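You operate a simulated robot arm through the tools that you are given. There is no shell and no other tool.

You run a simulated robot arm. Do the job below in one go: nothing can be reset, and whatever is moved stays where it is left.

JOB
Test the big red button: push it, pull it up, reset and restart.
Fine: push it while the belt runs; leave the stacker running; leave the black button and the other controls.
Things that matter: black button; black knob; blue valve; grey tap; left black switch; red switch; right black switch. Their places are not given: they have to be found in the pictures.

Only the result counts: the job must be done as asked and must still hold three seconds after the hand-in. Knocking over, shifting, dropping, spilling or breaking anything else fails it.

ROBOT AND FRAMES
A 7-joint arm with a two-finger parallel gripper, fixed in place. Base frame: the origin is at the foot of the arm, x ahead of it, y to its left, z up. Units: m, degrees, N and s.
With the tool pointing down near the work surface it reaches from about 0.1 to 0.66 m from the base axis. Its first joint turns from -66.0 to 66.0 degrees. Payload 1.57 kg.
The TCP is the grasp point between the finger pads, 0.03 m short of the fingertips. In the tool frame z runs along the fingers and y along their closing line. The gripper opens to 0.08 m. The fingers are 0.017 m wide and 0.012 m thick; the gripper's body (0.04 by 0.082 m) begins 0.08 m behind the TCP.
Orientation is that of the tool frame in the base frame, as a unit quaternion [x, y, z, w]. With the fingers straight down and closing along the base's y, the tool's x points along the base's -x, its y along +y and its z along -z.

CONTROLS
- The arm moves only by the tool arm_command. Its argument "moves" is one flat list of numbers, 6 for each row, row after row: the shift along the base's x, y, z in m, then the turn, a rotation vector about the base's x, y, z in degrees. In form: [x, y, z, rx, ry, rz, x, y, z, rx, ry, rz, ...]. A call has 1 to 20 rows; each row is the pose to reach, as a shift and turn from the pose commanded when the call began. "gripper" is the closure, from 0 (fully open) to 1 (shut), set as the call begins (left out, the last holds). A row lasts 0.2 s, in which the tool goes at most 0.05 m and 8.6 degrees; a call with a longer step from one row to the next is refused whole, and so is a gripper value outside its range. Where a pose cannot be reached the arm comes as near as it can. A force on the tool above 50 N (or 10 N above the force at the start of the call, whichever is more), or a blocked arm, ends the call early, and 0.2 s more pass. The fingers move at their own pace (about 0.072 m/s each) and stop on an object; they squeeze with about 23 N. The grip force told is the motor's: it shows also when the fingers shut on nothing. Time passes only in rows, and 0.2 s behind the last, so rows that repeat a pose let the fingers close. The reply holds the time, the measured pose of the TCP, the force on the tool along the base axes, the opening and the grip force, in the units named above and with some noise, with the torque about the TCP (base axes, N m) and any sound that the robot's microphone picked up.
- Cameras (640 x 400 px; columns grow to the right, rows downward): "scene" is fixed at [0.0571, 0.4369, 1.4183]; the picture's right is [-0.76, -0.65, 0.00], its down [-0.41, 0.48, -0.78] and it looks along [0.50, -0.59, -0.63] (base axes); focal length 313 px, centre (320, 200). "wrist" rides on the gripper at [0.072, -0.007, -0.122] in the tool frame; the picture's right is [0.09, 1.00, 0.00], its down [-0.84, 0.08, -0.54] and it looks along [-0.54, 0.05, 0.84] (tool axes); focal length 238 px, centre (320, 200).
- camera(camera): a new picture of that camera. No time passes.
- locate(camera, pixels): for up to 12 pixels [column, row] of the newest picture of that camera ("zoom" is the newest enlarged one), the place [x, y, z] in the base frame of the surface seen there, good to about 0.003 m. No time passes.
- close_up(camera, box): a new picture of the part [left, top, right, bottom] of that camera's present view, enlarged. No time passes.
- finish_job(): hands the job in; it is judged then, once.

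Leave the gripper open and the arm clear of the work at the hand-in unless told otherwise.

The tools are called after "Call:" by a JSON object that holds its "op" and its "data". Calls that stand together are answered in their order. arm_command: Moves the arm, as the interface text tells. Its arguments: {"type":"object","properties":{"moves":{"type":"array","items":{"type":"number"}},"gripper":{"type":"number"}},"required":["moves"]} The other tools are called the same way: camera (camera) takes a picture; locate (camera, pixels) gives the place of the surface under pixels of a picture; close_up (camera, box) takes an enlarged picture of a part of a camera's view; finish_job () hands the job in.

At the start:

```text
clock: 0.0
ee_pos: [0.4458, 0.0625, 1.0816]
orientation: [0.001, 1.0, 0.001, 0.001]
contact_force: [-0.5, 0.6, 1.1]
wrist_torque: [0.01, 0.04, 0.02]
finger_gap: 0.0797
finger_force: 0.0
```

scene: 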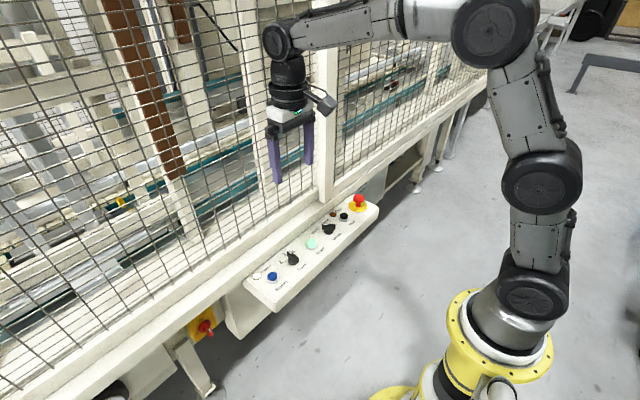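
wrist: 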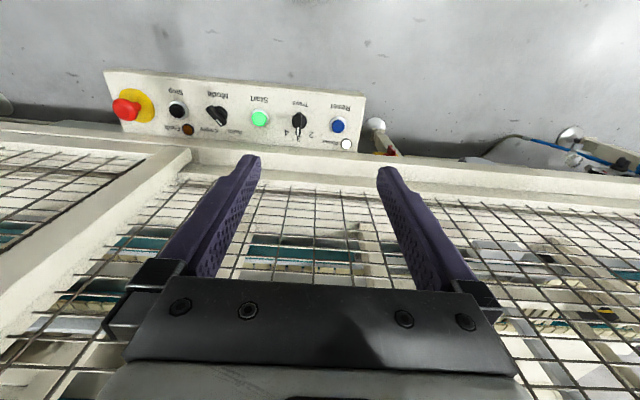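

The scene picture shows a control panel with the red mushroom button at about (359,202), a black button, two black switches, a green button and a blue button. I'll take enlarged views of the panel from both cameras.

Call:
{"op": "close_up", "data": {"camera": "scene", "box": [230, 180, 400, 320]}}

Call:
{"op": "close_up", "data": {"camera": "wrist", "box": [90, 60, 410, 170]}}

```text
2.86 times, centred on (315, 250) of scene
```

zoom: 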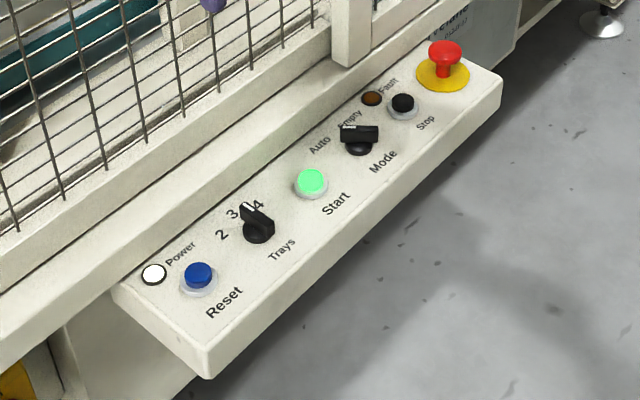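

```text
2.00 times, centred on (250, 115) of wrist
```

zoom: 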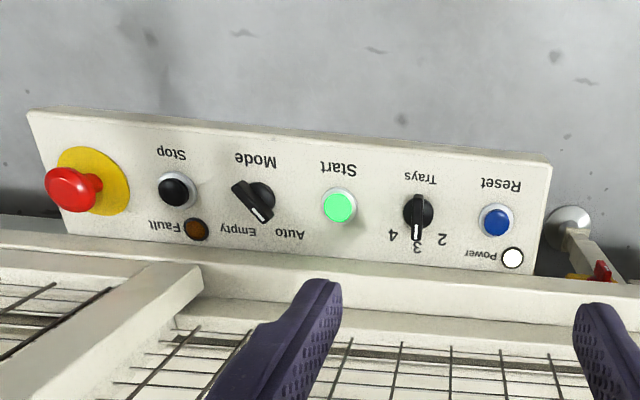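

The Start light is green, so the stacker is running. I'll locate the panel's parts from the wrist close-up: red cap (70,190), yellow plate (118,180), black button, Start (338,205), Reset (496,220), the switches and the panel corners.

Call:
{"op": "locate", "data": {"camera": "zoom", "pixels": [[70, 188], [92, 182], [118, 175], [173, 190], [338, 205], [494, 220], [253, 200], [417, 213], [45, 120], [540, 170], [520, 268], [290, 180]]}}

Call:
{"op": "locate", "data": {"camera": "scene", "pixels": [[359, 196], [359, 199], [359, 204], [359, 210], [345, 216], [312, 244], [272, 276], [329, 228], [292, 257], [326, 180], [330, 200], [230, 275]]}}

```text
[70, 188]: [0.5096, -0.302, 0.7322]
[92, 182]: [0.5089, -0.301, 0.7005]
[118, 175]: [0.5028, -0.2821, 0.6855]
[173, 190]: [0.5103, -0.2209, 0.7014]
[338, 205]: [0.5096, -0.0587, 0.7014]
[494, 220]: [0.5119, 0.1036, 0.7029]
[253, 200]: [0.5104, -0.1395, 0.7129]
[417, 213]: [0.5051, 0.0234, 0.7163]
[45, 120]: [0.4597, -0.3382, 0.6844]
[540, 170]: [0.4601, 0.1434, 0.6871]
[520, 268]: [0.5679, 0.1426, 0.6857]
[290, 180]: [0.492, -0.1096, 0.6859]
```

```text
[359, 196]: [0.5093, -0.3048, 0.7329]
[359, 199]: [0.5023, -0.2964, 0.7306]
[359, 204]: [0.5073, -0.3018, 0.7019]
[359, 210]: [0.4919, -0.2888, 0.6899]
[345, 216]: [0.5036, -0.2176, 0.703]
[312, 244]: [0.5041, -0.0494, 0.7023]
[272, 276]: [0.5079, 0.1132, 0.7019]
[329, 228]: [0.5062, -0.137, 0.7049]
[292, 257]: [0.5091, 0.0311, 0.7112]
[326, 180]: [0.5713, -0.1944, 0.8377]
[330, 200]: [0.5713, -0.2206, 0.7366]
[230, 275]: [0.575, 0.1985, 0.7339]
```

The panel is level at z≈0.686. The red button's centre is at about (0.51, -0.302) with its top at z≈0.733, Start is at (0.51, -0.058, 0.70), and Reset is at (0.51, 0.104, 0.70). The fence face is at x≈0.57. I'll shut the fingers and move to a point above and in front of the red button, staying well clear.

Call:
{"op": "arm_command", "data": {"moves": [0, -0.0365, -0.02, 0, 0, 0, 0, -0.073, -0.04, 0, 0, 0, 0, -0.1095, -0.06, 0, 0, 0, 0, -0.146, -0.08, 0, 0, 0, 0, -0.1825, -0.1, 0, 0, 0, 0, -0.219, -0.12, 0, 0, 0, 0, -0.2555, -0.14, 0, 0, 0, 0, -0.292, -0.16, 0, 0, 0, 0, -0.3285, -0.18, 0, 0, 0, 0, -0.365, -0.2, 0, 0, 0, 0, -0.365, -0.2, 0, 0, 0], "gripper": 1}}

```text
clock: 2.4
ee_pos: [0.4433, -0.3045, 0.8816]
orientation: [-0.001, 1.0, 0.0, 0.001]
contact_force: [0.4, -0.6, -0.7]
wrist_torque: [0.02, 0.02, 0.01]
finger_gap: 0.0
finger_force: 21.3
```

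The arm got there freely. I'll take pictures from here to check the clearance to the fence and refine the button's place.

Call:
{"op": "camera", "data": {"camera": "scene"}}

Call:
{"op": "camera", "data": {"camera": "wrist"}}

```text
taken
```

scene: 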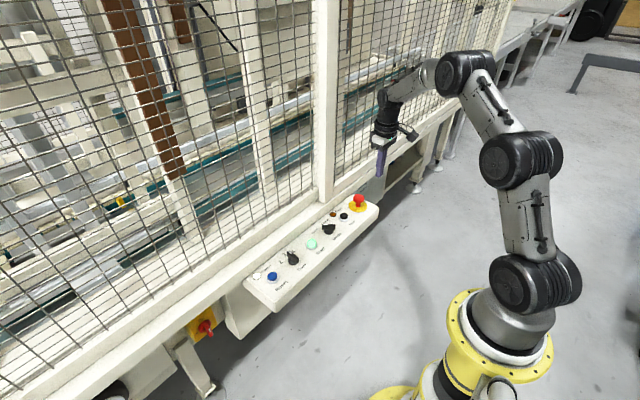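

```text
taken
```

wrist: 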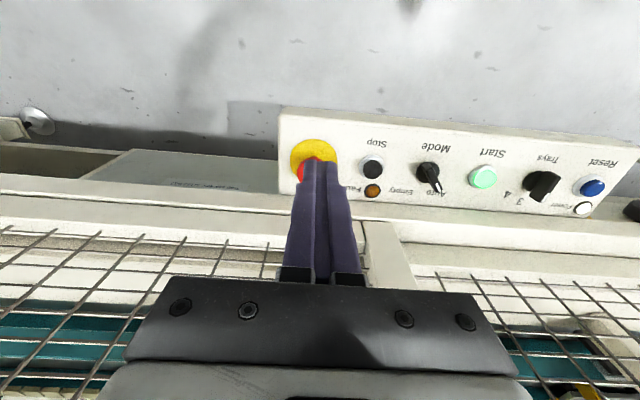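

The way looks clear, with the fingertips in front of and above the red cap. I'll go forward 0.065 m over the cap, then down to about 1.5 cm above it.

Call:
{"op": "arm_command", "data": {"moves": [0.033, 0, 0, 0, 0, 0, 0.066, 0, 0, 0, 0, 0, 0.066, 0.001, -0.04, 0, 0, 0, 0.066, 0.001, -0.08, 0, 0, 0, 0.066, 0.001, -0.1, 0, 0, 0, 0.066, 0.001, -0.1, 0, 0, 0]}}

Call:
{"op": "camera", "data": {"camera": "scene"}}

Call:
{"op": "camera", "data": {"camera": "wrist"}}

Call:
{"op": "close_up", "data": {"camera": "scene", "box": [310, 140, 410, 220]}}

```text
clock: 3.8
ee_pos: [0.5111, -0.2993, 0.7836]
orientation: [0.0, 1.0, 0.001, 0.001]
contact_force: [-0.1, 0.5, 0.0]
wrist_torque: [-0.01, 0.03, 0.01]
finger_gap: 0.0
finger_force: 20.8
```

```text
taken
```

scene: 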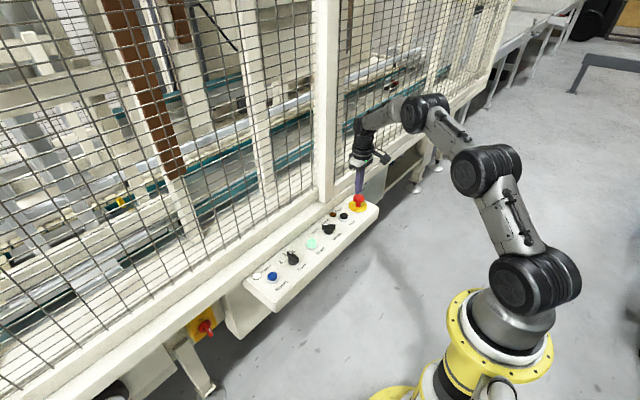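

```text
taken
```

wrist: 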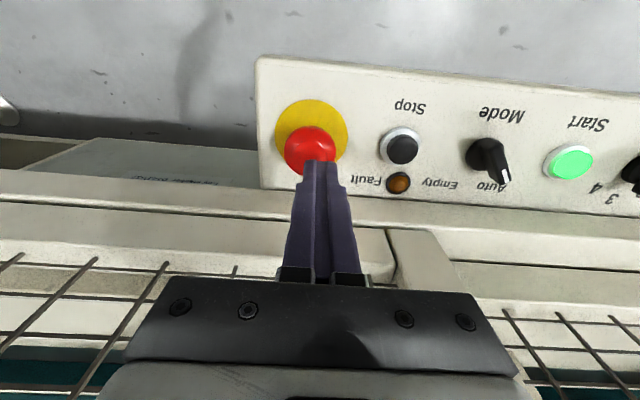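

```text
5.00 times, centred on (360, 180) of scene
```

zoom: 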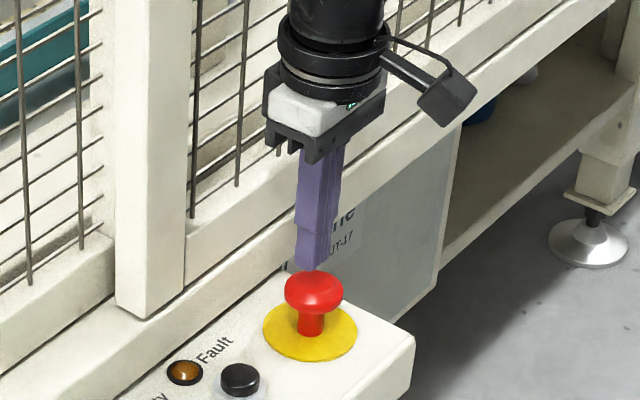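

The fingertips hover over the cap. I'll locate the cap's edges and centre in the wrist view, around (311,152), to check the alignment.

Call:
{"op": "locate", "data": {"camera": "wrist", "pixels": [[286, 152], [296, 145], [310, 130], [310, 140], [310, 150], [334, 150], [298, 165], [320, 166], [400, 148], [400, 182], [571, 162], [310, 110]]}}

Call:
{"op": "locate", "data": {"camera": "zoom", "pixels": [[314, 283], [288, 292], [340, 292], [314, 300], [314, 310], [314, 325], [310, 262], [270, 330], [355, 330], [310, 355]]}}

```text
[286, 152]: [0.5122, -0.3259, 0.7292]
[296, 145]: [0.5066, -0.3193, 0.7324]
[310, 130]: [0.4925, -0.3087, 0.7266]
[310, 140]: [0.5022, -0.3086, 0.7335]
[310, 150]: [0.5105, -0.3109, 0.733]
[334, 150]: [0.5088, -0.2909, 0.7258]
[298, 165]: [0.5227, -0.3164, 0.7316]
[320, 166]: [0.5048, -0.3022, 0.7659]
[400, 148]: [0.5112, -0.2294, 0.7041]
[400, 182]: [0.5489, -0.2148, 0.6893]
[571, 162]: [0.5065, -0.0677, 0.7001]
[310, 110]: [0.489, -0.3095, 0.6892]
```

```text
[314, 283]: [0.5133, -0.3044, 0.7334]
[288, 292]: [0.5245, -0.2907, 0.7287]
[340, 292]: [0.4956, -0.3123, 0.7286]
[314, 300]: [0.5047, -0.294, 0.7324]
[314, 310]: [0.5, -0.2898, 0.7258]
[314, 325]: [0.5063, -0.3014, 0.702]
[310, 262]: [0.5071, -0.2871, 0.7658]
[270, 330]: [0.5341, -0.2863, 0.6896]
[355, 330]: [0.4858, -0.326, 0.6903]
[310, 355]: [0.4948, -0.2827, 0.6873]
```

Averaging the readings, the cap's centre is at about (0.511, -0.306) with a radius of about 2 cm. I'll shift 5 mm in -y and press straight down slowly. The force stop protects the press.

Call:
{"op": "arm_command", "data": {"moves": [0, -0.005, 0, 0, 0, 0, 0, -0.005, -0.01, 0, 0, 0, 0, -0.005, -0.016, 0, 0, 0, 0, -0.005, -0.019, 0, 0, 0, 0, -0.005, -0.022, 0, 0, 0, 0, -0.005, -0.024, 0, 0, 0, 0, -0.005, -0.026, 0, 0, 0]}}

Call:
{"op": "close_up", "data": {"camera": "scene", "box": [310, 140, 410, 220]}}

```text
clock: 5.4
ee_pos: [0.5109, -0.3071, 0.7568]
orientation: [0.0, 1.0, 0.001, 0.001]
contact_force: [1.2, -0.1, 4.1]
wrist_torque: [-0.04, -0.14, -0.03]
finger_gap: 0.0001
finger_force: 21.1
```

```text
5.00 times, centred on (360, 180) of scene
```

zoom: 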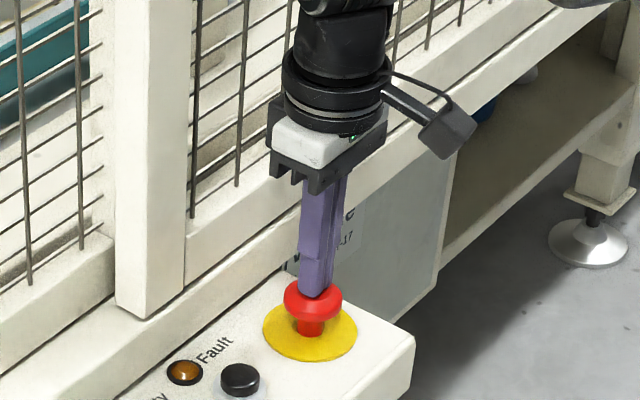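

The fingertips touch the cap with about 4 N and it has gone down about 6 mm, with no click yet. I'll keep pressing in small steps.

Call:
{"op": "arm_command", "data": {"moves": [0, 0, -0.002, 0, 0, 0, 0, 0, -0.004, 0, 0, 0, 0, 0, -0.006, 0, 0, 0]}}

Call:
{"op": "close_up", "data": {"camera": "scene", "box": [240, 170, 400, 290]}}

```text
clock: 6.2
ee_pos: [0.511, -0.3072, 0.7489]
orientation: [0.0, 1.0, 0.001, -0.001]
contact_force: [0.0, -0.1, 1.0]
wrist_torque: [-0.02, 0.0, -0.02]
finger_gap: 0.0001
finger_force: 21.0
heard: click
```

```text
3.33 times, centred on (320, 230) of scene
```

zoom: 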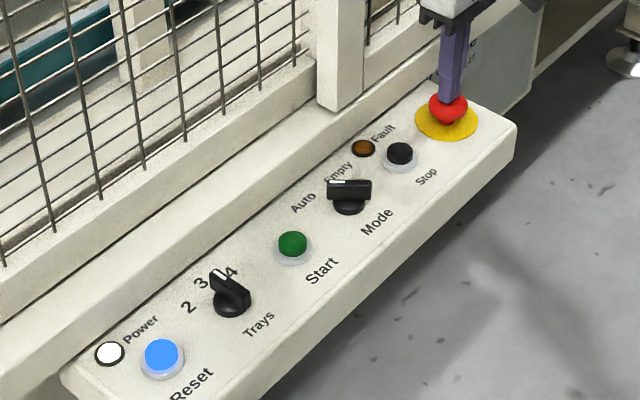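

There was a click: the Start light went out, Reset is lit blue, and the button is latched down. Next I'll rise 4 cm, open the fingers to about 6 cm and look at the cap.

Call:
{"op": "arm_command", "data": {"moves": [0, 0, 0.02, 0, 0, 0, 0, 0, 0.05, 0, 0, 0, 0, 0, 0.05, 0, 0, 0]}}

Call:
{"op": "close_up", "data": {"camera": "scene", "box": [320, 160, 400, 220]}}

Call:
{"op": "locate", "data": {"camera": "zoom", "pixels": [[312, 300], [312, 310], [312, 320], [312, 330], [312, 340], [312, 350], [312, 360], [280, 330], [345, 330]]}}

```text
clock: 7.0
ee_pos: [0.5118, -0.306, 0.8001]
orientation: [0.0, 1.0, 0.001, 0.001]
contact_force: [0.0, 0.8, 0.0]
wrist_torque: [0.02, -0.02, 0.02]
finger_gap: 0.0001
finger_force: 21.4
```

```text
6.67 times, centred on (360, 190) of scene
```

zoom: 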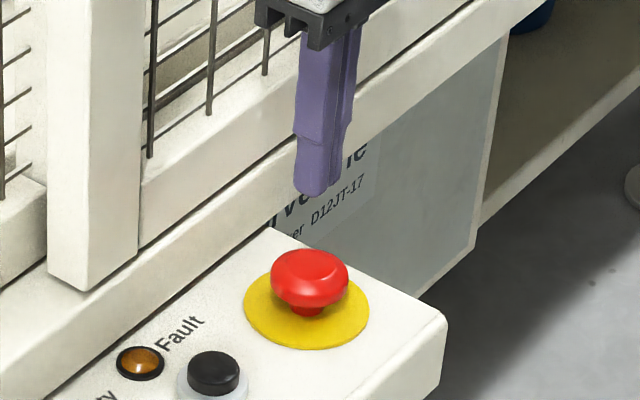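

```text
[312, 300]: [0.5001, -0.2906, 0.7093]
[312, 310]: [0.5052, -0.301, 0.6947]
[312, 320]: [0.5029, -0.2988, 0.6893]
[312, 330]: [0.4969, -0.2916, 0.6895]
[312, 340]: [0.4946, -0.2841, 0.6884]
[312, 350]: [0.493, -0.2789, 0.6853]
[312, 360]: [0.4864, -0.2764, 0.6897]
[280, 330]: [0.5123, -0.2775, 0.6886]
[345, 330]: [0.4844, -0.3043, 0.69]
```

The latched cap's top is at z≈0.722 and its widest part is at about 0.71. I'll open the fingers to about 6.4 cm up here, then lower them around the cap so the tips end at z≈0.699, above the plate at 0.69.

Call:
{"op": "arm_command", "data": {"moves": [0, 0, 0, 0, 0, 0, 0, 0, 0, 0, 0, 0, 0, 0, 0, 0, 0, 0, 0, 0, -0.025, 0, 0, 0, 0, 0, -0.05, 0, 0, 0, 0, 0, -0.065, 0, 0, 0, 0, 0, -0.071, 0, 0, 0, 0, 0, -0.071, 0, 0, 0], "gripper": 0.2}}

Call:
{"op": "close_up", "data": {"camera": "scene", "box": [320, 160, 400, 220]}}

Call:
{"op": "camera", "data": {"camera": "wrist"}}

```text
clock: 8.8
ee_pos: [0.5119, -0.3062, 0.7278]
orientation: [-0.001, 1.0, 0.002, 0.001]
contact_force: [-0.6, 0.0, 0.2]
wrist_torque: [-0.01, -0.04, 0.0]
finger_gap: 0.0639
finger_force: 0.1
```

```text
6.67 times, centred on (360, 190) of scene
```

zoom: 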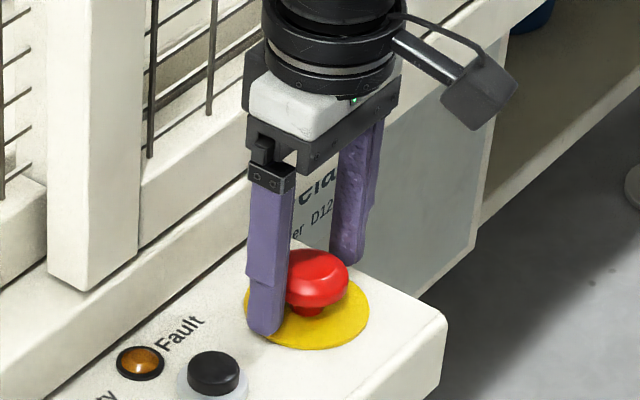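

```text
taken
```

wrist: 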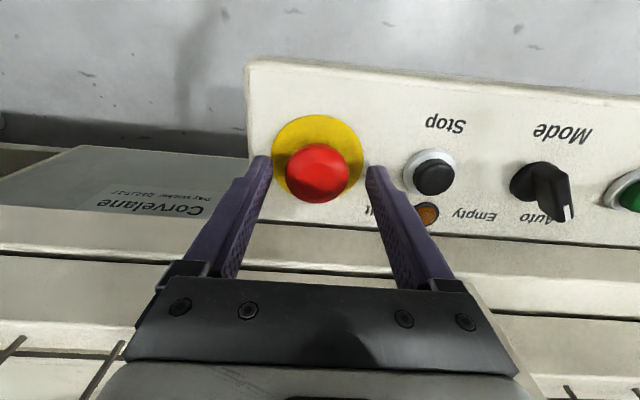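

The cap at (318,173) sits centred between the fingers, with clearance on both sides. I'll close the fingers on it.

Call:
{"op": "arm_command", "data": {"moves": [0, 0, 0, 0, 0, 0, 0, 0, 0, 0, 0, 0, 0, 0, 0, 0, 0, 0], "gripper": 1}}

Call:
{"op": "camera", "data": {"camera": "wrist"}}

```text
clock: 9.6
ee_pos: [0.512, -0.308, 0.7288]
orientation: [0.001, 1.0, -0.001, 0.001]
contact_force: [-2.5, -15.4, -1.1]
wrist_torque: [-0.38, 0.03, 0.0]
finger_gap: 0.0404
finger_force: 45.0
```

```text
taken
```

wrist: 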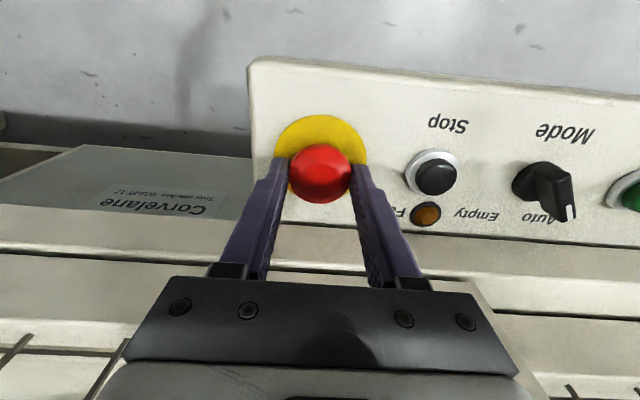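

The fingers hold the cap at a 4.04 cm opening. There is a -y side force of about 15 N because I'm 1–2 mm off centre, so I'll ease -y by 1.5 mm and pull up slowly.

Call:
{"op": "arm_command", "data": {"moves": [0, -0.0015, 0, 0, 0, 0, 0, -0.0015, 0.002, 0, 0, 0, 0, -0.0015, 0.004, 0, 0, 0, 0, -0.0015, 0.006, 0, 0, 0, 0, -0.0015, 0.008, 0, 0, 0]}}

Call:
{"op": "close_up", "data": {"camera": "scene", "box": [240, 160, 400, 290]}}

```text
clock: 10.8
ee_pos: [0.5121, -0.3087, 0.7384]
orientation: [0.0, 1.0, 0.002, 0.001]
contact_force: [1.0, -13.0, -0.1]
wrist_torque: [-0.25, -0.16, 0.04]
finger_gap: 0.0405
finger_force: 44.9
heard: click
```

```text
3.08 times, centred on (320, 225) of scene
```

zoom: 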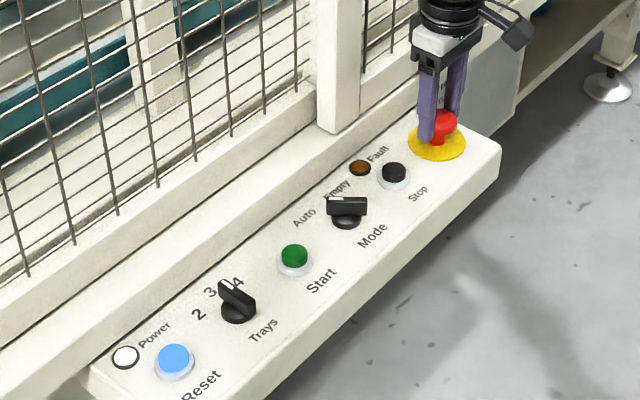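

It clicked again and the cap came up with my pull. I'll open the fingers to about 6.4 cm, then rise straight up clear of it.

Call:
{"op": "arm_command", "data": {"moves": [0, 0, 0, 0, 0, 0, 0, 0, 0, 0, 0, 0, 0, 0, 0, 0, 0, 0, 0, 0, 0.02, 0, 0, 0, 0, 0, 0.05, 0, 0, 0, 0, 0, 0.08, 0, 0, 0, 0, 0, 0.08, 0, 0, 0], "gripper": 0.2}}

Call:
{"op": "close_up", "data": {"camera": "scene", "box": [240, 160, 400, 290]}}

Call:
{"op": "close_up", "data": {"camera": "scene", "box": [320, 160, 400, 220]}}

Call:
{"op": "locate", "data": {"camera": "zoom", "pixels": [[312, 250], [312, 260], [312, 270], [312, 280], [312, 290], [312, 300], [312, 310], [213, 362], [213, 370]]}}

```text
clock: 12.4
ee_pos: [0.5136, -0.3065, 0.8165]
orientation: [0.0, 1.0, 0.001, 0.001]
contact_force: [-0.4, 0.3, -0.1]
wrist_torque: [-0.04, 0.01, -0.02]
finger_gap: 0.064
finger_force: 0.0
```

```text
3.08 times, centred on (320, 225) of scene
```

zoom: 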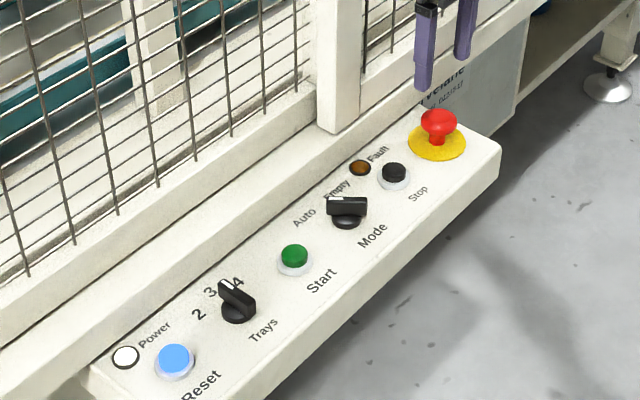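

```text
6.67 times, centred on (360, 190) of scene
```

zoom: 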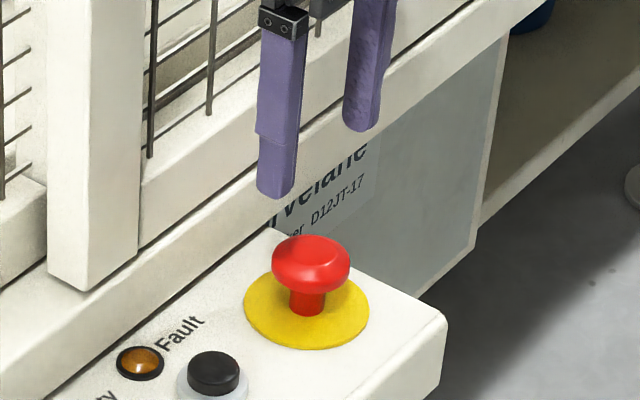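

```text
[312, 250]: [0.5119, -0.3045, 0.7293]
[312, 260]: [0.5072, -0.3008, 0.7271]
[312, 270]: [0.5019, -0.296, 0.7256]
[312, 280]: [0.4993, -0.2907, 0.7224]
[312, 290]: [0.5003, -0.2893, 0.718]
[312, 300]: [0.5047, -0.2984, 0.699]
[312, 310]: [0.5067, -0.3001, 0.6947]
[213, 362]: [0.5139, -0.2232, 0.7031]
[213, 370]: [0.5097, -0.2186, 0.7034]
```

The cap's top now reads about 0.729, against 0.733 at the start, so it may not be fully up. I'll take the same close-up as at the beginning to compare.

Call:
{"op": "close_up", "data": {"camera": "scene", "box": [310, 140, 410, 220]}}

Call:
{"op": "locate", "data": {"camera": "zoom", "pixels": [[314, 283], [288, 292], [340, 292], [314, 300], [314, 310], [314, 325], [270, 330], [355, 330], [310, 355]]}}

```text
5.00 times, centred on (360, 180) of scene
```

zoom: 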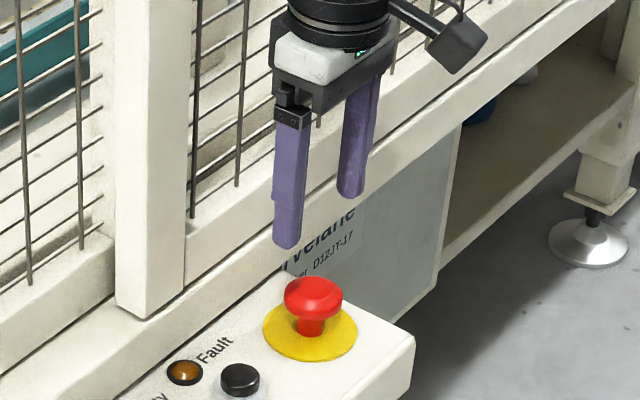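

```text
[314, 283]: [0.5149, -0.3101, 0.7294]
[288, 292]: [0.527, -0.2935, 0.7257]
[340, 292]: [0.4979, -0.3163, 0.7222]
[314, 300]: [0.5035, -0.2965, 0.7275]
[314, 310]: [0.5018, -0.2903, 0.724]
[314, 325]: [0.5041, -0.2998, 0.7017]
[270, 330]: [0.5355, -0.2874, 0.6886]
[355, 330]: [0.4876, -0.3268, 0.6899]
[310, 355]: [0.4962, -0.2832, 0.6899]
```

The cap's top is at row 276 now against 270 at the start, so it is still about 4 mm low. I'll lower the open fingers around it again, shifted 3 mm more in -y for centring, and then grip.

Call:
{"op": "arm_command", "data": {"moves": [0, -0.003, -0.03, 0, 0, 0, 0, -0.003, -0.06, 0, 0, 0, 0, -0.003, -0.08, 0, 0, 0, 0, -0.003, -0.08, 0, 0, 0], "gripper": 0.2}}

Call:
{"op": "arm_command", "data": {"moves": [0, 0, 0, 0, 0, 0, 0, 0, 0, 0, 0, 0, 0, 0, 0, 0, 0, 0], "gripper": 1}}

```text
clock: 13.4
ee_pos: [0.5139, -0.3113, 0.7359]
orientation: [0.0, 1.0, 0.001, 0.0]
contact_force: [0.7, 0.3, -0.5]
wrist_torque: [0.06, -0.03, -0.01]
finger_gap: 0.064
finger_force: 0.1
```

```text
clock: 14.2
ee_pos: [0.5139, -0.3077, 0.7368]
orientation: [0.0, 1.0, 0.003, -0.001]
contact_force: [2.2, 16.2, 0.1]
wrist_torque: [0.36, -0.09, -0.05]
finger_gap: 0.0402
finger_force: 44.8
```

The cap is gripped at 4.02 cm, and the side force is now slightly the other way. I'll ease back 1.5 mm in +y and pull up in small steps.

Call:
{"op": "arm_command", "data": {"moves": [0, 0.0015, 0, 0, 0, 0, 0, 0.0015, 0.002, 0, 0, 0, 0, 0.0015, 0.004, 0, 0, 0]}}

Call:
{"op": "arm_command", "data": {"moves": [0, 0, 0.001, 0, 0, 0, 0, 0, 0.002, 0, 0, 0]}}

Call:
{"op": "close_up", "data": {"camera": "scene", "box": [310, 140, 410, 220]}}

```text
clock: 15.0
ee_pos: [0.5143, -0.3076, 0.742]
orientation: [-0.001, 1.0, 0.001, 0.002]
contact_force: [12.2, 16.4, 0.1]
wrist_torque: [0.26, 0.11, 0.03]
finger_gap: 0.0404
finger_force: 44.9
```

```text
clock: 15.6
ee_pos: [0.5138, -0.3087, 0.7418]
orientation: [0.0, 1.0, 0.002, 0.001]
contact_force: [13.7, 16.1, -4.8]
wrist_torque: [0.26, -0.84, -0.02]
finger_gap: 0.0403
finger_force: 45.5
```

```text
5.00 times, centred on (360, 180) of scene
```

zoom: 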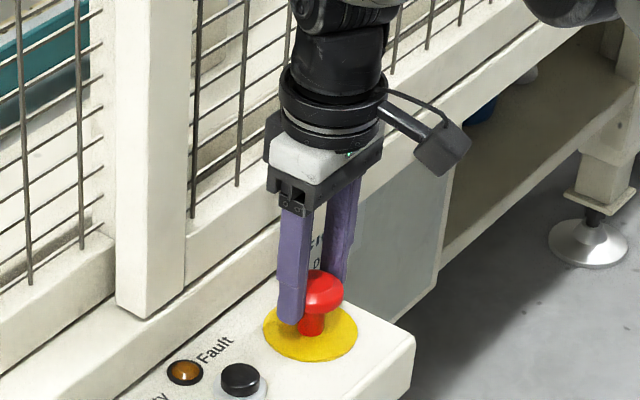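

The cap's top is back at about row 270, and a -4.8 N reaction shows it has met its upper stop. I'll open the fingers and rise clear.

Call:
{"op": "arm_command", "data": {"moves": [0, 0, 0, 0, 0, 0, 0, 0, 0, 0, 0, 0, 0, 0, 0, 0, 0, 0, 0, 0, 0.03, 0, 0, 0, 0, 0, 0.06, 0, 0, 0, 0, 0, 0.09, 0, 0, 0, 0, 0, 0.09, 0, 0, 0], "gripper": 0.2}}

Call:
{"op": "close_up", "data": {"camera": "scene", "box": [310, 140, 410, 220]}}

Call:
{"op": "close_up", "data": {"camera": "scene", "box": [240, 190, 400, 290]}}

Call:
{"op": "locate", "data": {"camera": "zoom", "pixels": [[129, 340], [113, 340], [145, 340], [129, 332], [129, 345], [288, 207], [273, 207], [303, 207], [288, 200], [288, 213], [475, 44], [408, 110]]}}

```text
clock: 17.2
ee_pos: [0.5088, -0.309, 0.8325]
orientation: [-0.001, 1.0, 0.001, 0.0]
contact_force: [0.3, 0.0, -0.3]
wrist_torque: [0.01, 0.01, -0.01]
finger_gap: 0.064
finger_force: 0.1
```

```text
5.00 times, centred on (360, 180) of scene
```

zoom: 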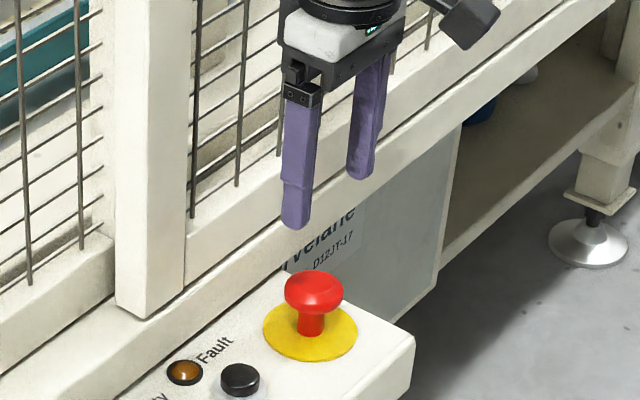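

```text
4.00 times, centred on (320, 240) of scene
```

zoom: 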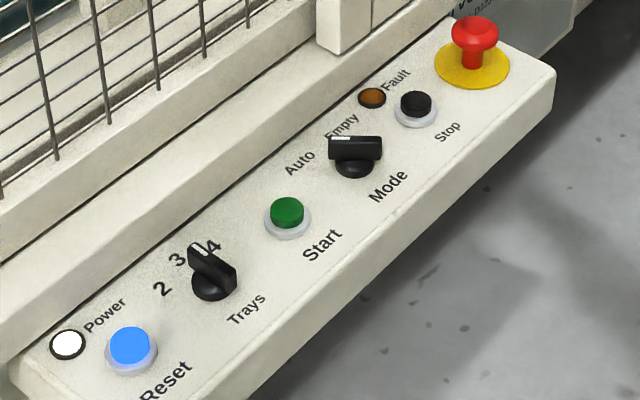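

```text
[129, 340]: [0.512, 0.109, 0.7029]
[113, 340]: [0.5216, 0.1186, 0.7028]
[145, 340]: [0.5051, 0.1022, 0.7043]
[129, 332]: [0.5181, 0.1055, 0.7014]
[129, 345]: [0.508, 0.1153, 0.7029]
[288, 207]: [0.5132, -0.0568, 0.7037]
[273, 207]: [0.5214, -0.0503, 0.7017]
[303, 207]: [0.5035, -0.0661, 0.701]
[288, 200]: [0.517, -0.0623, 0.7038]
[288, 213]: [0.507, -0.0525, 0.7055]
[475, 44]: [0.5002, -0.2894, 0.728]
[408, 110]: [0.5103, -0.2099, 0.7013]
```

The red button is fully up again and matches its starting look. Reset is lit and Start is dark. Next I'll shut the fingers, back away from the fence and travel to a point in front of and above Reset, at about (0.511, 0.106).

Call:
{"op": "arm_command", "data": {"moves": [-0.03, 0, 0.02, 0, 0, 0, -0.06, 0, 0.03, 0, 0, 0, -0.06, 0.04, 0.03, 0, 0, 0, -0.06, 0.08, 0.03, 0, 0, 0, -0.06, 0.12, 0.03, 0, 0, 0, -0.06, 0.16, 0.03, 0, 0, 0, -0.06, 0.2, 0.03, 0, 0, 0, -0.06, 0.24, 0.03, 0, 0, 0, -0.06, 0.28, 0.03, 0, 0, 0, -0.06, 0.32, 0.03, 0, 0, 0, -0.06, 0.36, 0.03, 0, 0, 0, -0.06, 0.395, 0.03, 0, 0, 0, -0.06, 0.415, 0.03, 0, 0, 0, -0.06, 0.415, 0.03, 0, 0, 0], "gripper": 1}}

Call:
{"op": "camera", "data": {"camera": "scene"}}

Call:
{"op": "camera", "data": {"camera": "wrist"}}

```text
clock: 20.2
ee_pos: [0.453, 0.1077, 0.8647]
orientation: [0.0, 1.0, 0.001, 0.001]
contact_force: [0.3, 0.6, 0.2]
wrist_torque: [0.02, 0.0, -0.01]
finger_gap: 0.0002
finger_force: 20.9
```

```text
taken
```

scene: 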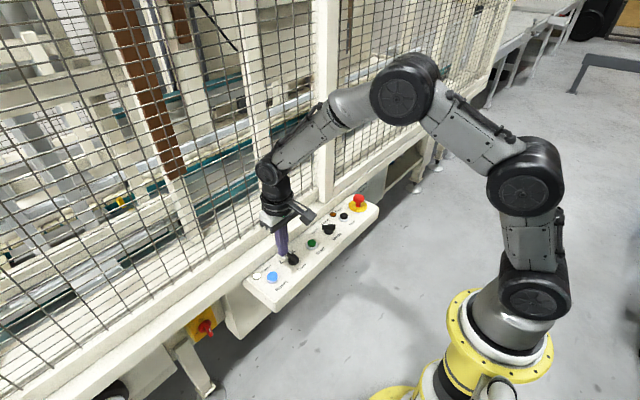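

```text
taken
```

wrist: 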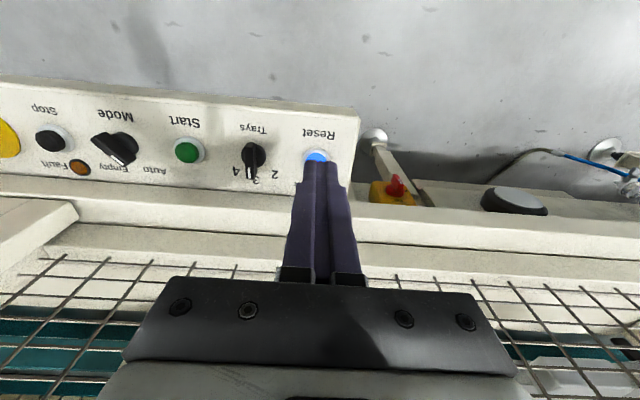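

I'm now in front of and above Reset, whose lit blue top shows at about (316,157), just past the fingertips. I'll move forward and down to about 3 cm above it and check.

Call:
{"op": "arm_command", "data": {"moves": [0.03, 0, 0, 0, 0, 0, 0.059, 0, 0, 0, 0, 0, 0.059, 0, -0.04, 0, 0, 0, 0.059, 0, -0.08, 0, 0, 0, 0.059, 0, -0.1, 0, 0, 0, 0.059, 0, -0.1, 0, 0, 0]}}

Call:
{"op": "close_up", "data": {"camera": "scene", "box": [230, 220, 330, 300]}}

Call:
{"op": "camera", "data": {"camera": "wrist"}}

Call:
{"op": "locate", "data": {"camera": "wrist", "pixels": [[316, 130], [316, 140], [316, 150], [306, 145], [326, 145], [320, 165]]}}

```text
clock: 21.6
ee_pos: [0.5108, 0.1067, 0.761]
orientation: [0.0, 1.0, 0.001, 0.001]
contact_force: [0.2, 0.4, -0.1]
wrist_torque: [-0.02, -0.01, -0.02]
finger_gap: 0.0001
finger_force: 21.3
```

```text
5.00 times, centred on (280, 260) of scene
```

zoom: 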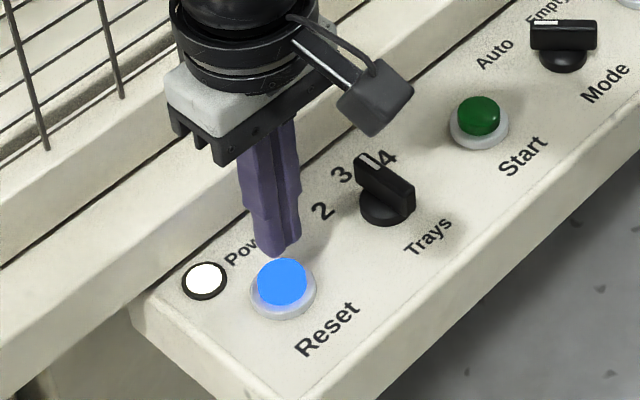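

```text
taken
```

wrist: 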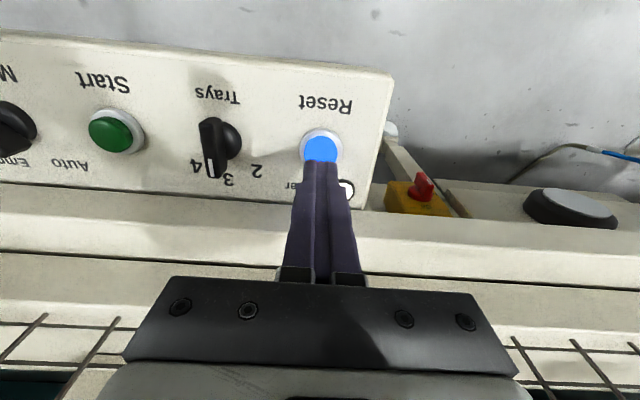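

```text
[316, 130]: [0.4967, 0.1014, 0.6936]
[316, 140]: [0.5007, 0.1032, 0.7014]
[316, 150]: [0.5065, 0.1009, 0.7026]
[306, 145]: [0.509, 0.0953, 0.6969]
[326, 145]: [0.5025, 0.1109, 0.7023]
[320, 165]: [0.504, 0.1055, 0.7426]
```

Reset's centre is at about (0.509, 0.1055, 0.703), directly under the shut fingertips. I'll press down slowly.

Call:
{"op": "arm_command", "data": {"moves": [0, 0, -0.02, 0, 0, 0, -0.001, 0, -0.026, 0, 0, 0, -0.001, 0, -0.029, 0, 0, 0, -0.001, 0, -0.031, 0, 0, 0]}}

Call:
{"op": "close_up", "data": {"camera": "scene", "box": [230, 220, 330, 300]}}

```text
clock: 22.6
ee_pos: [0.5103, 0.1059, 0.7329]
orientation: [0.0, 1.0, 0.001, 0.001]
contact_force: [-0.1, 0.4, 0.7]
wrist_torque: [-0.02, -0.02, 0.01]
finger_gap: 0.0001
finger_force: 21.1
```

```text
5.00 times, centred on (280, 260) of scene
```

zoom: 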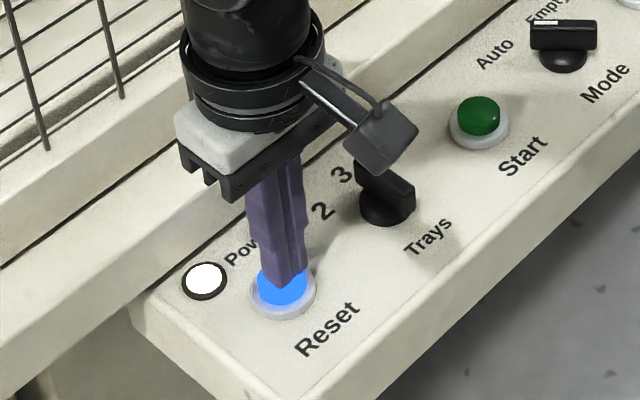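

The fingertips are just at the button's surface with almost no force. I'll go on down in 1 mm steps until it clicks.

Call:
{"op": "arm_command", "data": {"moves": [0, 0, -0.001, 0, 0, 0, 0, 0, -0.002, 0, 0, 0, 0, 0, -0.003, 0, 0, 0]}}

Call:
{"op": "close_up", "data": {"camera": "scene", "box": [230, 220, 330, 300]}}

```text
clock: 23.4
ee_pos: [0.5092, 0.1046, 0.7296]
orientation: [0.0, 1.0, 0.002, 0.001]
contact_force: [0.7, -0.5, 2.3]
wrist_torque: [-0.04, -0.03, -0.02]
finger_gap: 0.0
finger_force: 21.2
```

```text
5.00 times, centred on (280, 260) of scene
```

zoom: 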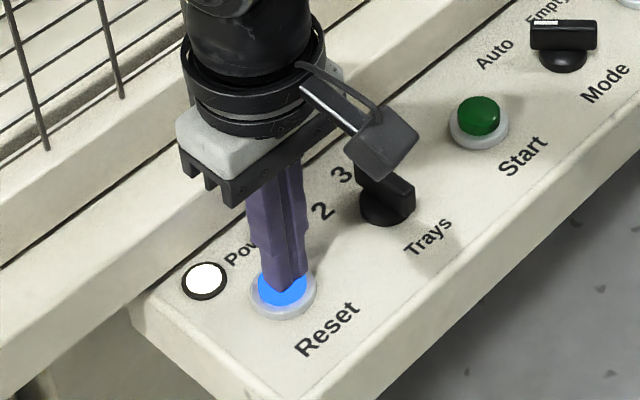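

The force is 2.3 N and the button is going down, but there is no click yet and it is still lit. I'll press further.

Call:
{"op": "arm_command", "data": {"moves": [0, 0, -0.001, 0, 0, 0, 0, 0, -0.002, 0, 0, 0, 0, 0, -0.003, 0, 0, 0]}}

Call:
{"op": "close_up", "data": {"camera": "scene", "box": [230, 220, 330, 300]}}

```text
clock: 24.2
ee_pos: [0.5093, 0.1048, 0.7259]
orientation: [0.0, 1.0, 0.001, 0.001]
contact_force: [-5.6, 1.3, 11.1]
wrist_torque: [0.04, 0.13, 0.0]
finger_gap: 0.0001
finger_force: 21.7
heard: click
```

```text
5.00 times, centred on (280, 260) of scene
```

zoom: 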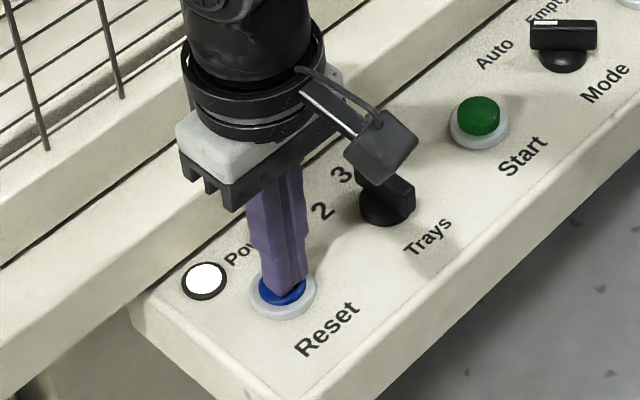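

Reset clicked and its light went out. I'll rise 10 cm, back off a little, move 0.163 m toward -y above Start, then come down to about 3 cm above it and look.

Call:
{"op": "arm_command", "data": {"moves": [0, 0, 0.03, 0, 0, 0, 0, 0, 0.07, 0, 0, 0, -0.02, 0, 0.1, 0, 0, 0, -0.03, -0.04, 0.1, 0, 0, 0, -0.03, -0.08, 0.1, 0, 0, 0, -0.03, -0.12, 0.1, 0, 0, 0, -0.02, -0.15, 0.1, 0, 0, 0, 0, -0.163, 0.1, 0, 0, 0, 0.001, -0.163, 0.07, 0, 0, 0, 0.001, -0.163, 0.037, 0, 0, 0, 0.001, -0.163, 0.037, 0, 0, 0]}}

Call:
{"op": "close_up", "data": {"camera": "scene", "box": [240, 180, 400, 290]}}

Call:
{"op": "camera", "data": {"camera": "wrist"}}

Call:
{"op": "locate", "data": {"camera": "wrist", "pixels": [[320, 130], [320, 140], [320, 150], [306, 145], [332, 145], [320, 165]]}}

```text
clock: 26.6
ee_pos: [0.5105, -0.0577, 0.7616]
orientation: [-0.001, 1.0, 0.001, 0.001]
contact_force: [0.5, -0.9, -0.4]
wrist_torque: [0.01, 0.05, -0.05]
finger_gap: 0.0002
finger_force: 20.7
```

```text
3.64 times, centred on (320, 235) of scene
```

zoom: 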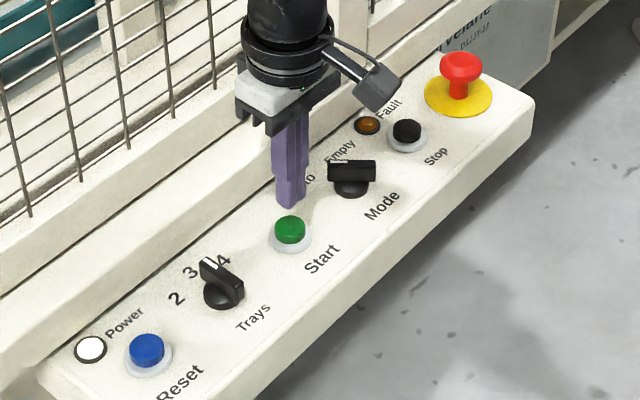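

```text
taken
```

wrist: 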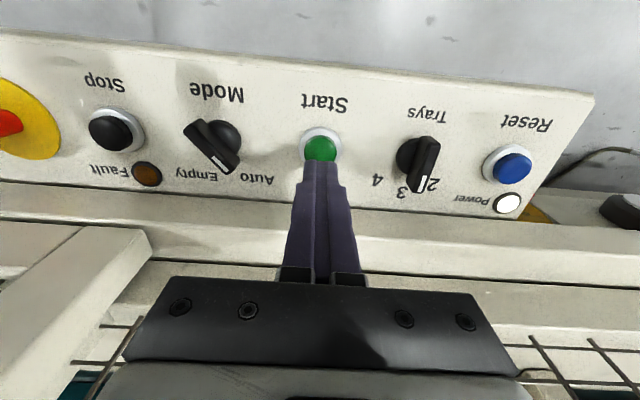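

```text
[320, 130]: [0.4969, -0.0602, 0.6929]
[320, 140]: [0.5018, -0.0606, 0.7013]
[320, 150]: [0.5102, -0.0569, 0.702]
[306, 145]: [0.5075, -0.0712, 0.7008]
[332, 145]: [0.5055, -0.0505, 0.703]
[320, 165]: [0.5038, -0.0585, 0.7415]
```

Start, a green cap at (320,148), is centred under the fingertips. I'll press down slowly to the depth that worked for Reset.

Call:
{"op": "arm_command", "data": {"moves": [0, 0, -0.02, 0, 0, 0, 0, 0, -0.028, 0, 0, 0, 0, 0, -0.032, 0, 0, 0, 0, 0, -0.034, 0, 0, 0, 0, 0, -0.036, 0, 0, 0, 0, 0, -0.037, 0, 0, 0]}}

Call:
{"op": "close_up", "data": {"camera": "scene", "box": [240, 180, 400, 290]}}

```text
clock: 28.0
ee_pos: [0.5085, -0.0577, 0.7263]
orientation: [0.001, 1.0, 0.001, 0.001]
contact_force: [-2.9, -1.4, 5.8]
wrist_torque: [-0.05, 0.07, 0.02]
finger_gap: 0.0001
finger_force: 21.1
heard: click
```

```text
3.64 times, centred on (320, 235) of scene
```

zoom: 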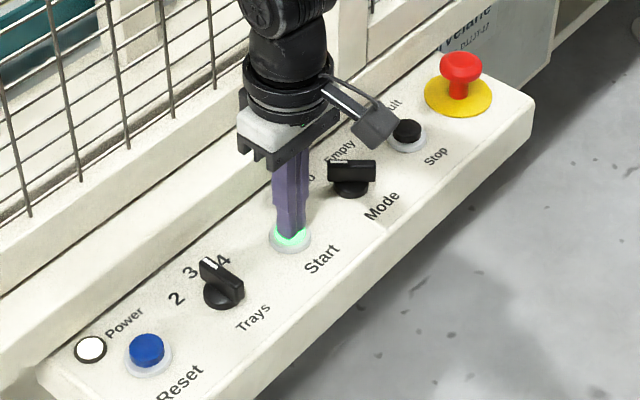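

Start clicked and is lit green. I'll rise straight up, back away from the panel and open the gripper once clear.

Call:
{"op": "arm_command", "data": {"moves": [0, 0, 0.03, 0, 0, 0, 0, 0, 0.07, 0, 0, 0, -0.02, 0, 0.11, 0, 0, 0, -0.05, 0, 0.14, 0, 0, 0, -0.07, 0, 0.18, 0, 0, 0, -0.09, 0, 0.22, 0, 0, 0, -0.09, 0, 0.22, 0, 0, 0]}}

Call:
{"op": "arm_command", "data": {"moves": [0, 0, 0, 0, 0, 0, 0, 0, 0, 0, 0, 0, 0, 0, 0, 0, 0, 0, 0, 0, 0, 0, 0, 0, 0, 0, 0, 0, 0, 0, 0, 0, 0, 0, 0, 0, 0, 0, 0, 0, 0, 0, 0, 0, 0, 0, 0, 0, 0, 0, 0, 0, 0, 0, 0, 0, 0, 0, 0, 0], "gripper": 0}}

Call:
{"op": "camera", "data": {"camera": "scene"}}

Call:
{"op": "close_up", "data": {"camera": "scene", "box": [230, 180, 400, 320]}}

Call:
{"op": "camera", "data": {"camera": "wrist"}}

```text
clock: 29.6
ee_pos: [0.4188, -0.0602, 0.9456]
orientation: [0.0, 1.0, 0.001, 0.001]
contact_force: [-1.0, -0.4, 0.7]
wrist_torque: [0.01, 0.0, -0.04]
finger_gap: 0.0
finger_force: 21.6
```

```text
clock: 31.8
ee_pos: [0.4188, -0.0606, 0.945]
orientation: [0.0, 1.0, 0.001, 0.001]
contact_force: [-0.3, 0.4, 0.1]
wrist_torque: [0.01, 0.0, 0.0]
finger_gap: 0.0801
finger_force: 0.1
```

```text
taken
```

scene: 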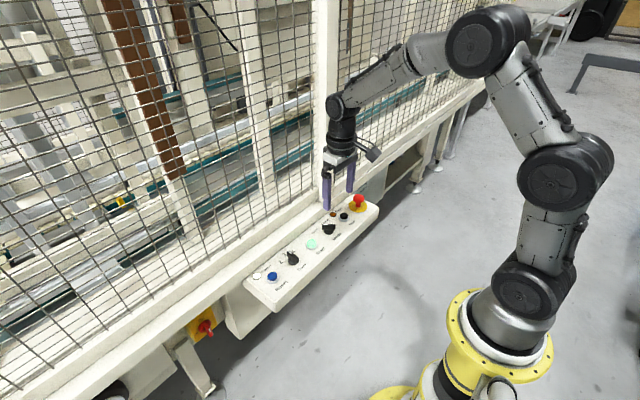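

```text
2.86 times, centred on (315, 250) of scene
```

zoom: 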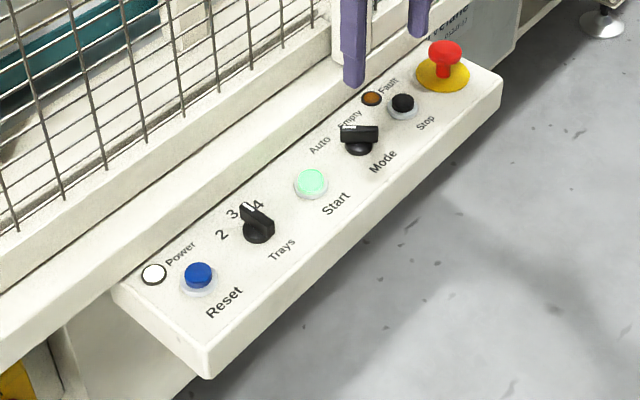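

```text
taken
```

wrist: 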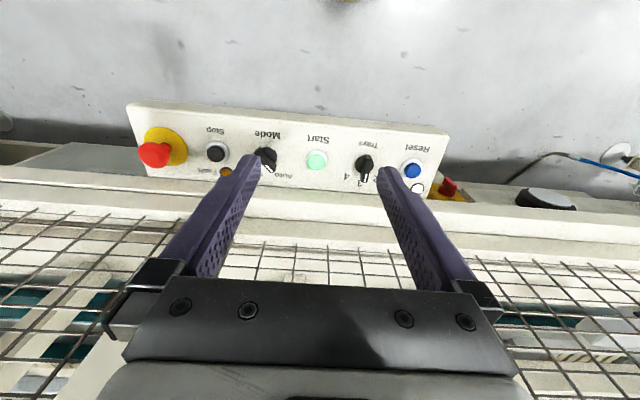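

Everything matches the start. The red button is fully up, Start is lit green, Reset is dark, the Fault lamp is unchanged, and both switches and the black button are as they were. The gripper is open and clear, so I'm handing in.

Call:
{"op": "finish_job", "data": {}}

```text
The job is handed in.
```

The big red button test is done and handed in, and the stacker is running again.

1. **Push:** I pressed the red button while the belt ran. It clicked and latched, the Start light went out and Reset lit up.
2. **Pull up:** The first pull clicked but left the cap about 4 mm low. I gripped it again and pulled it the rest of the way, to the height it had at the start.
3. **Reset:** I pressed the blue button until it clicked and its light went out.
4. **Restart:** I pressed the green button. It clicked, and Start was still lit green in the last pictures, about 4 seconds later.

I did not touch the black Stop button, either black switch or the other controls. In the last pictures, the panel looks the same as it did at the start. The gripper is open and the arm is clear of the panel.
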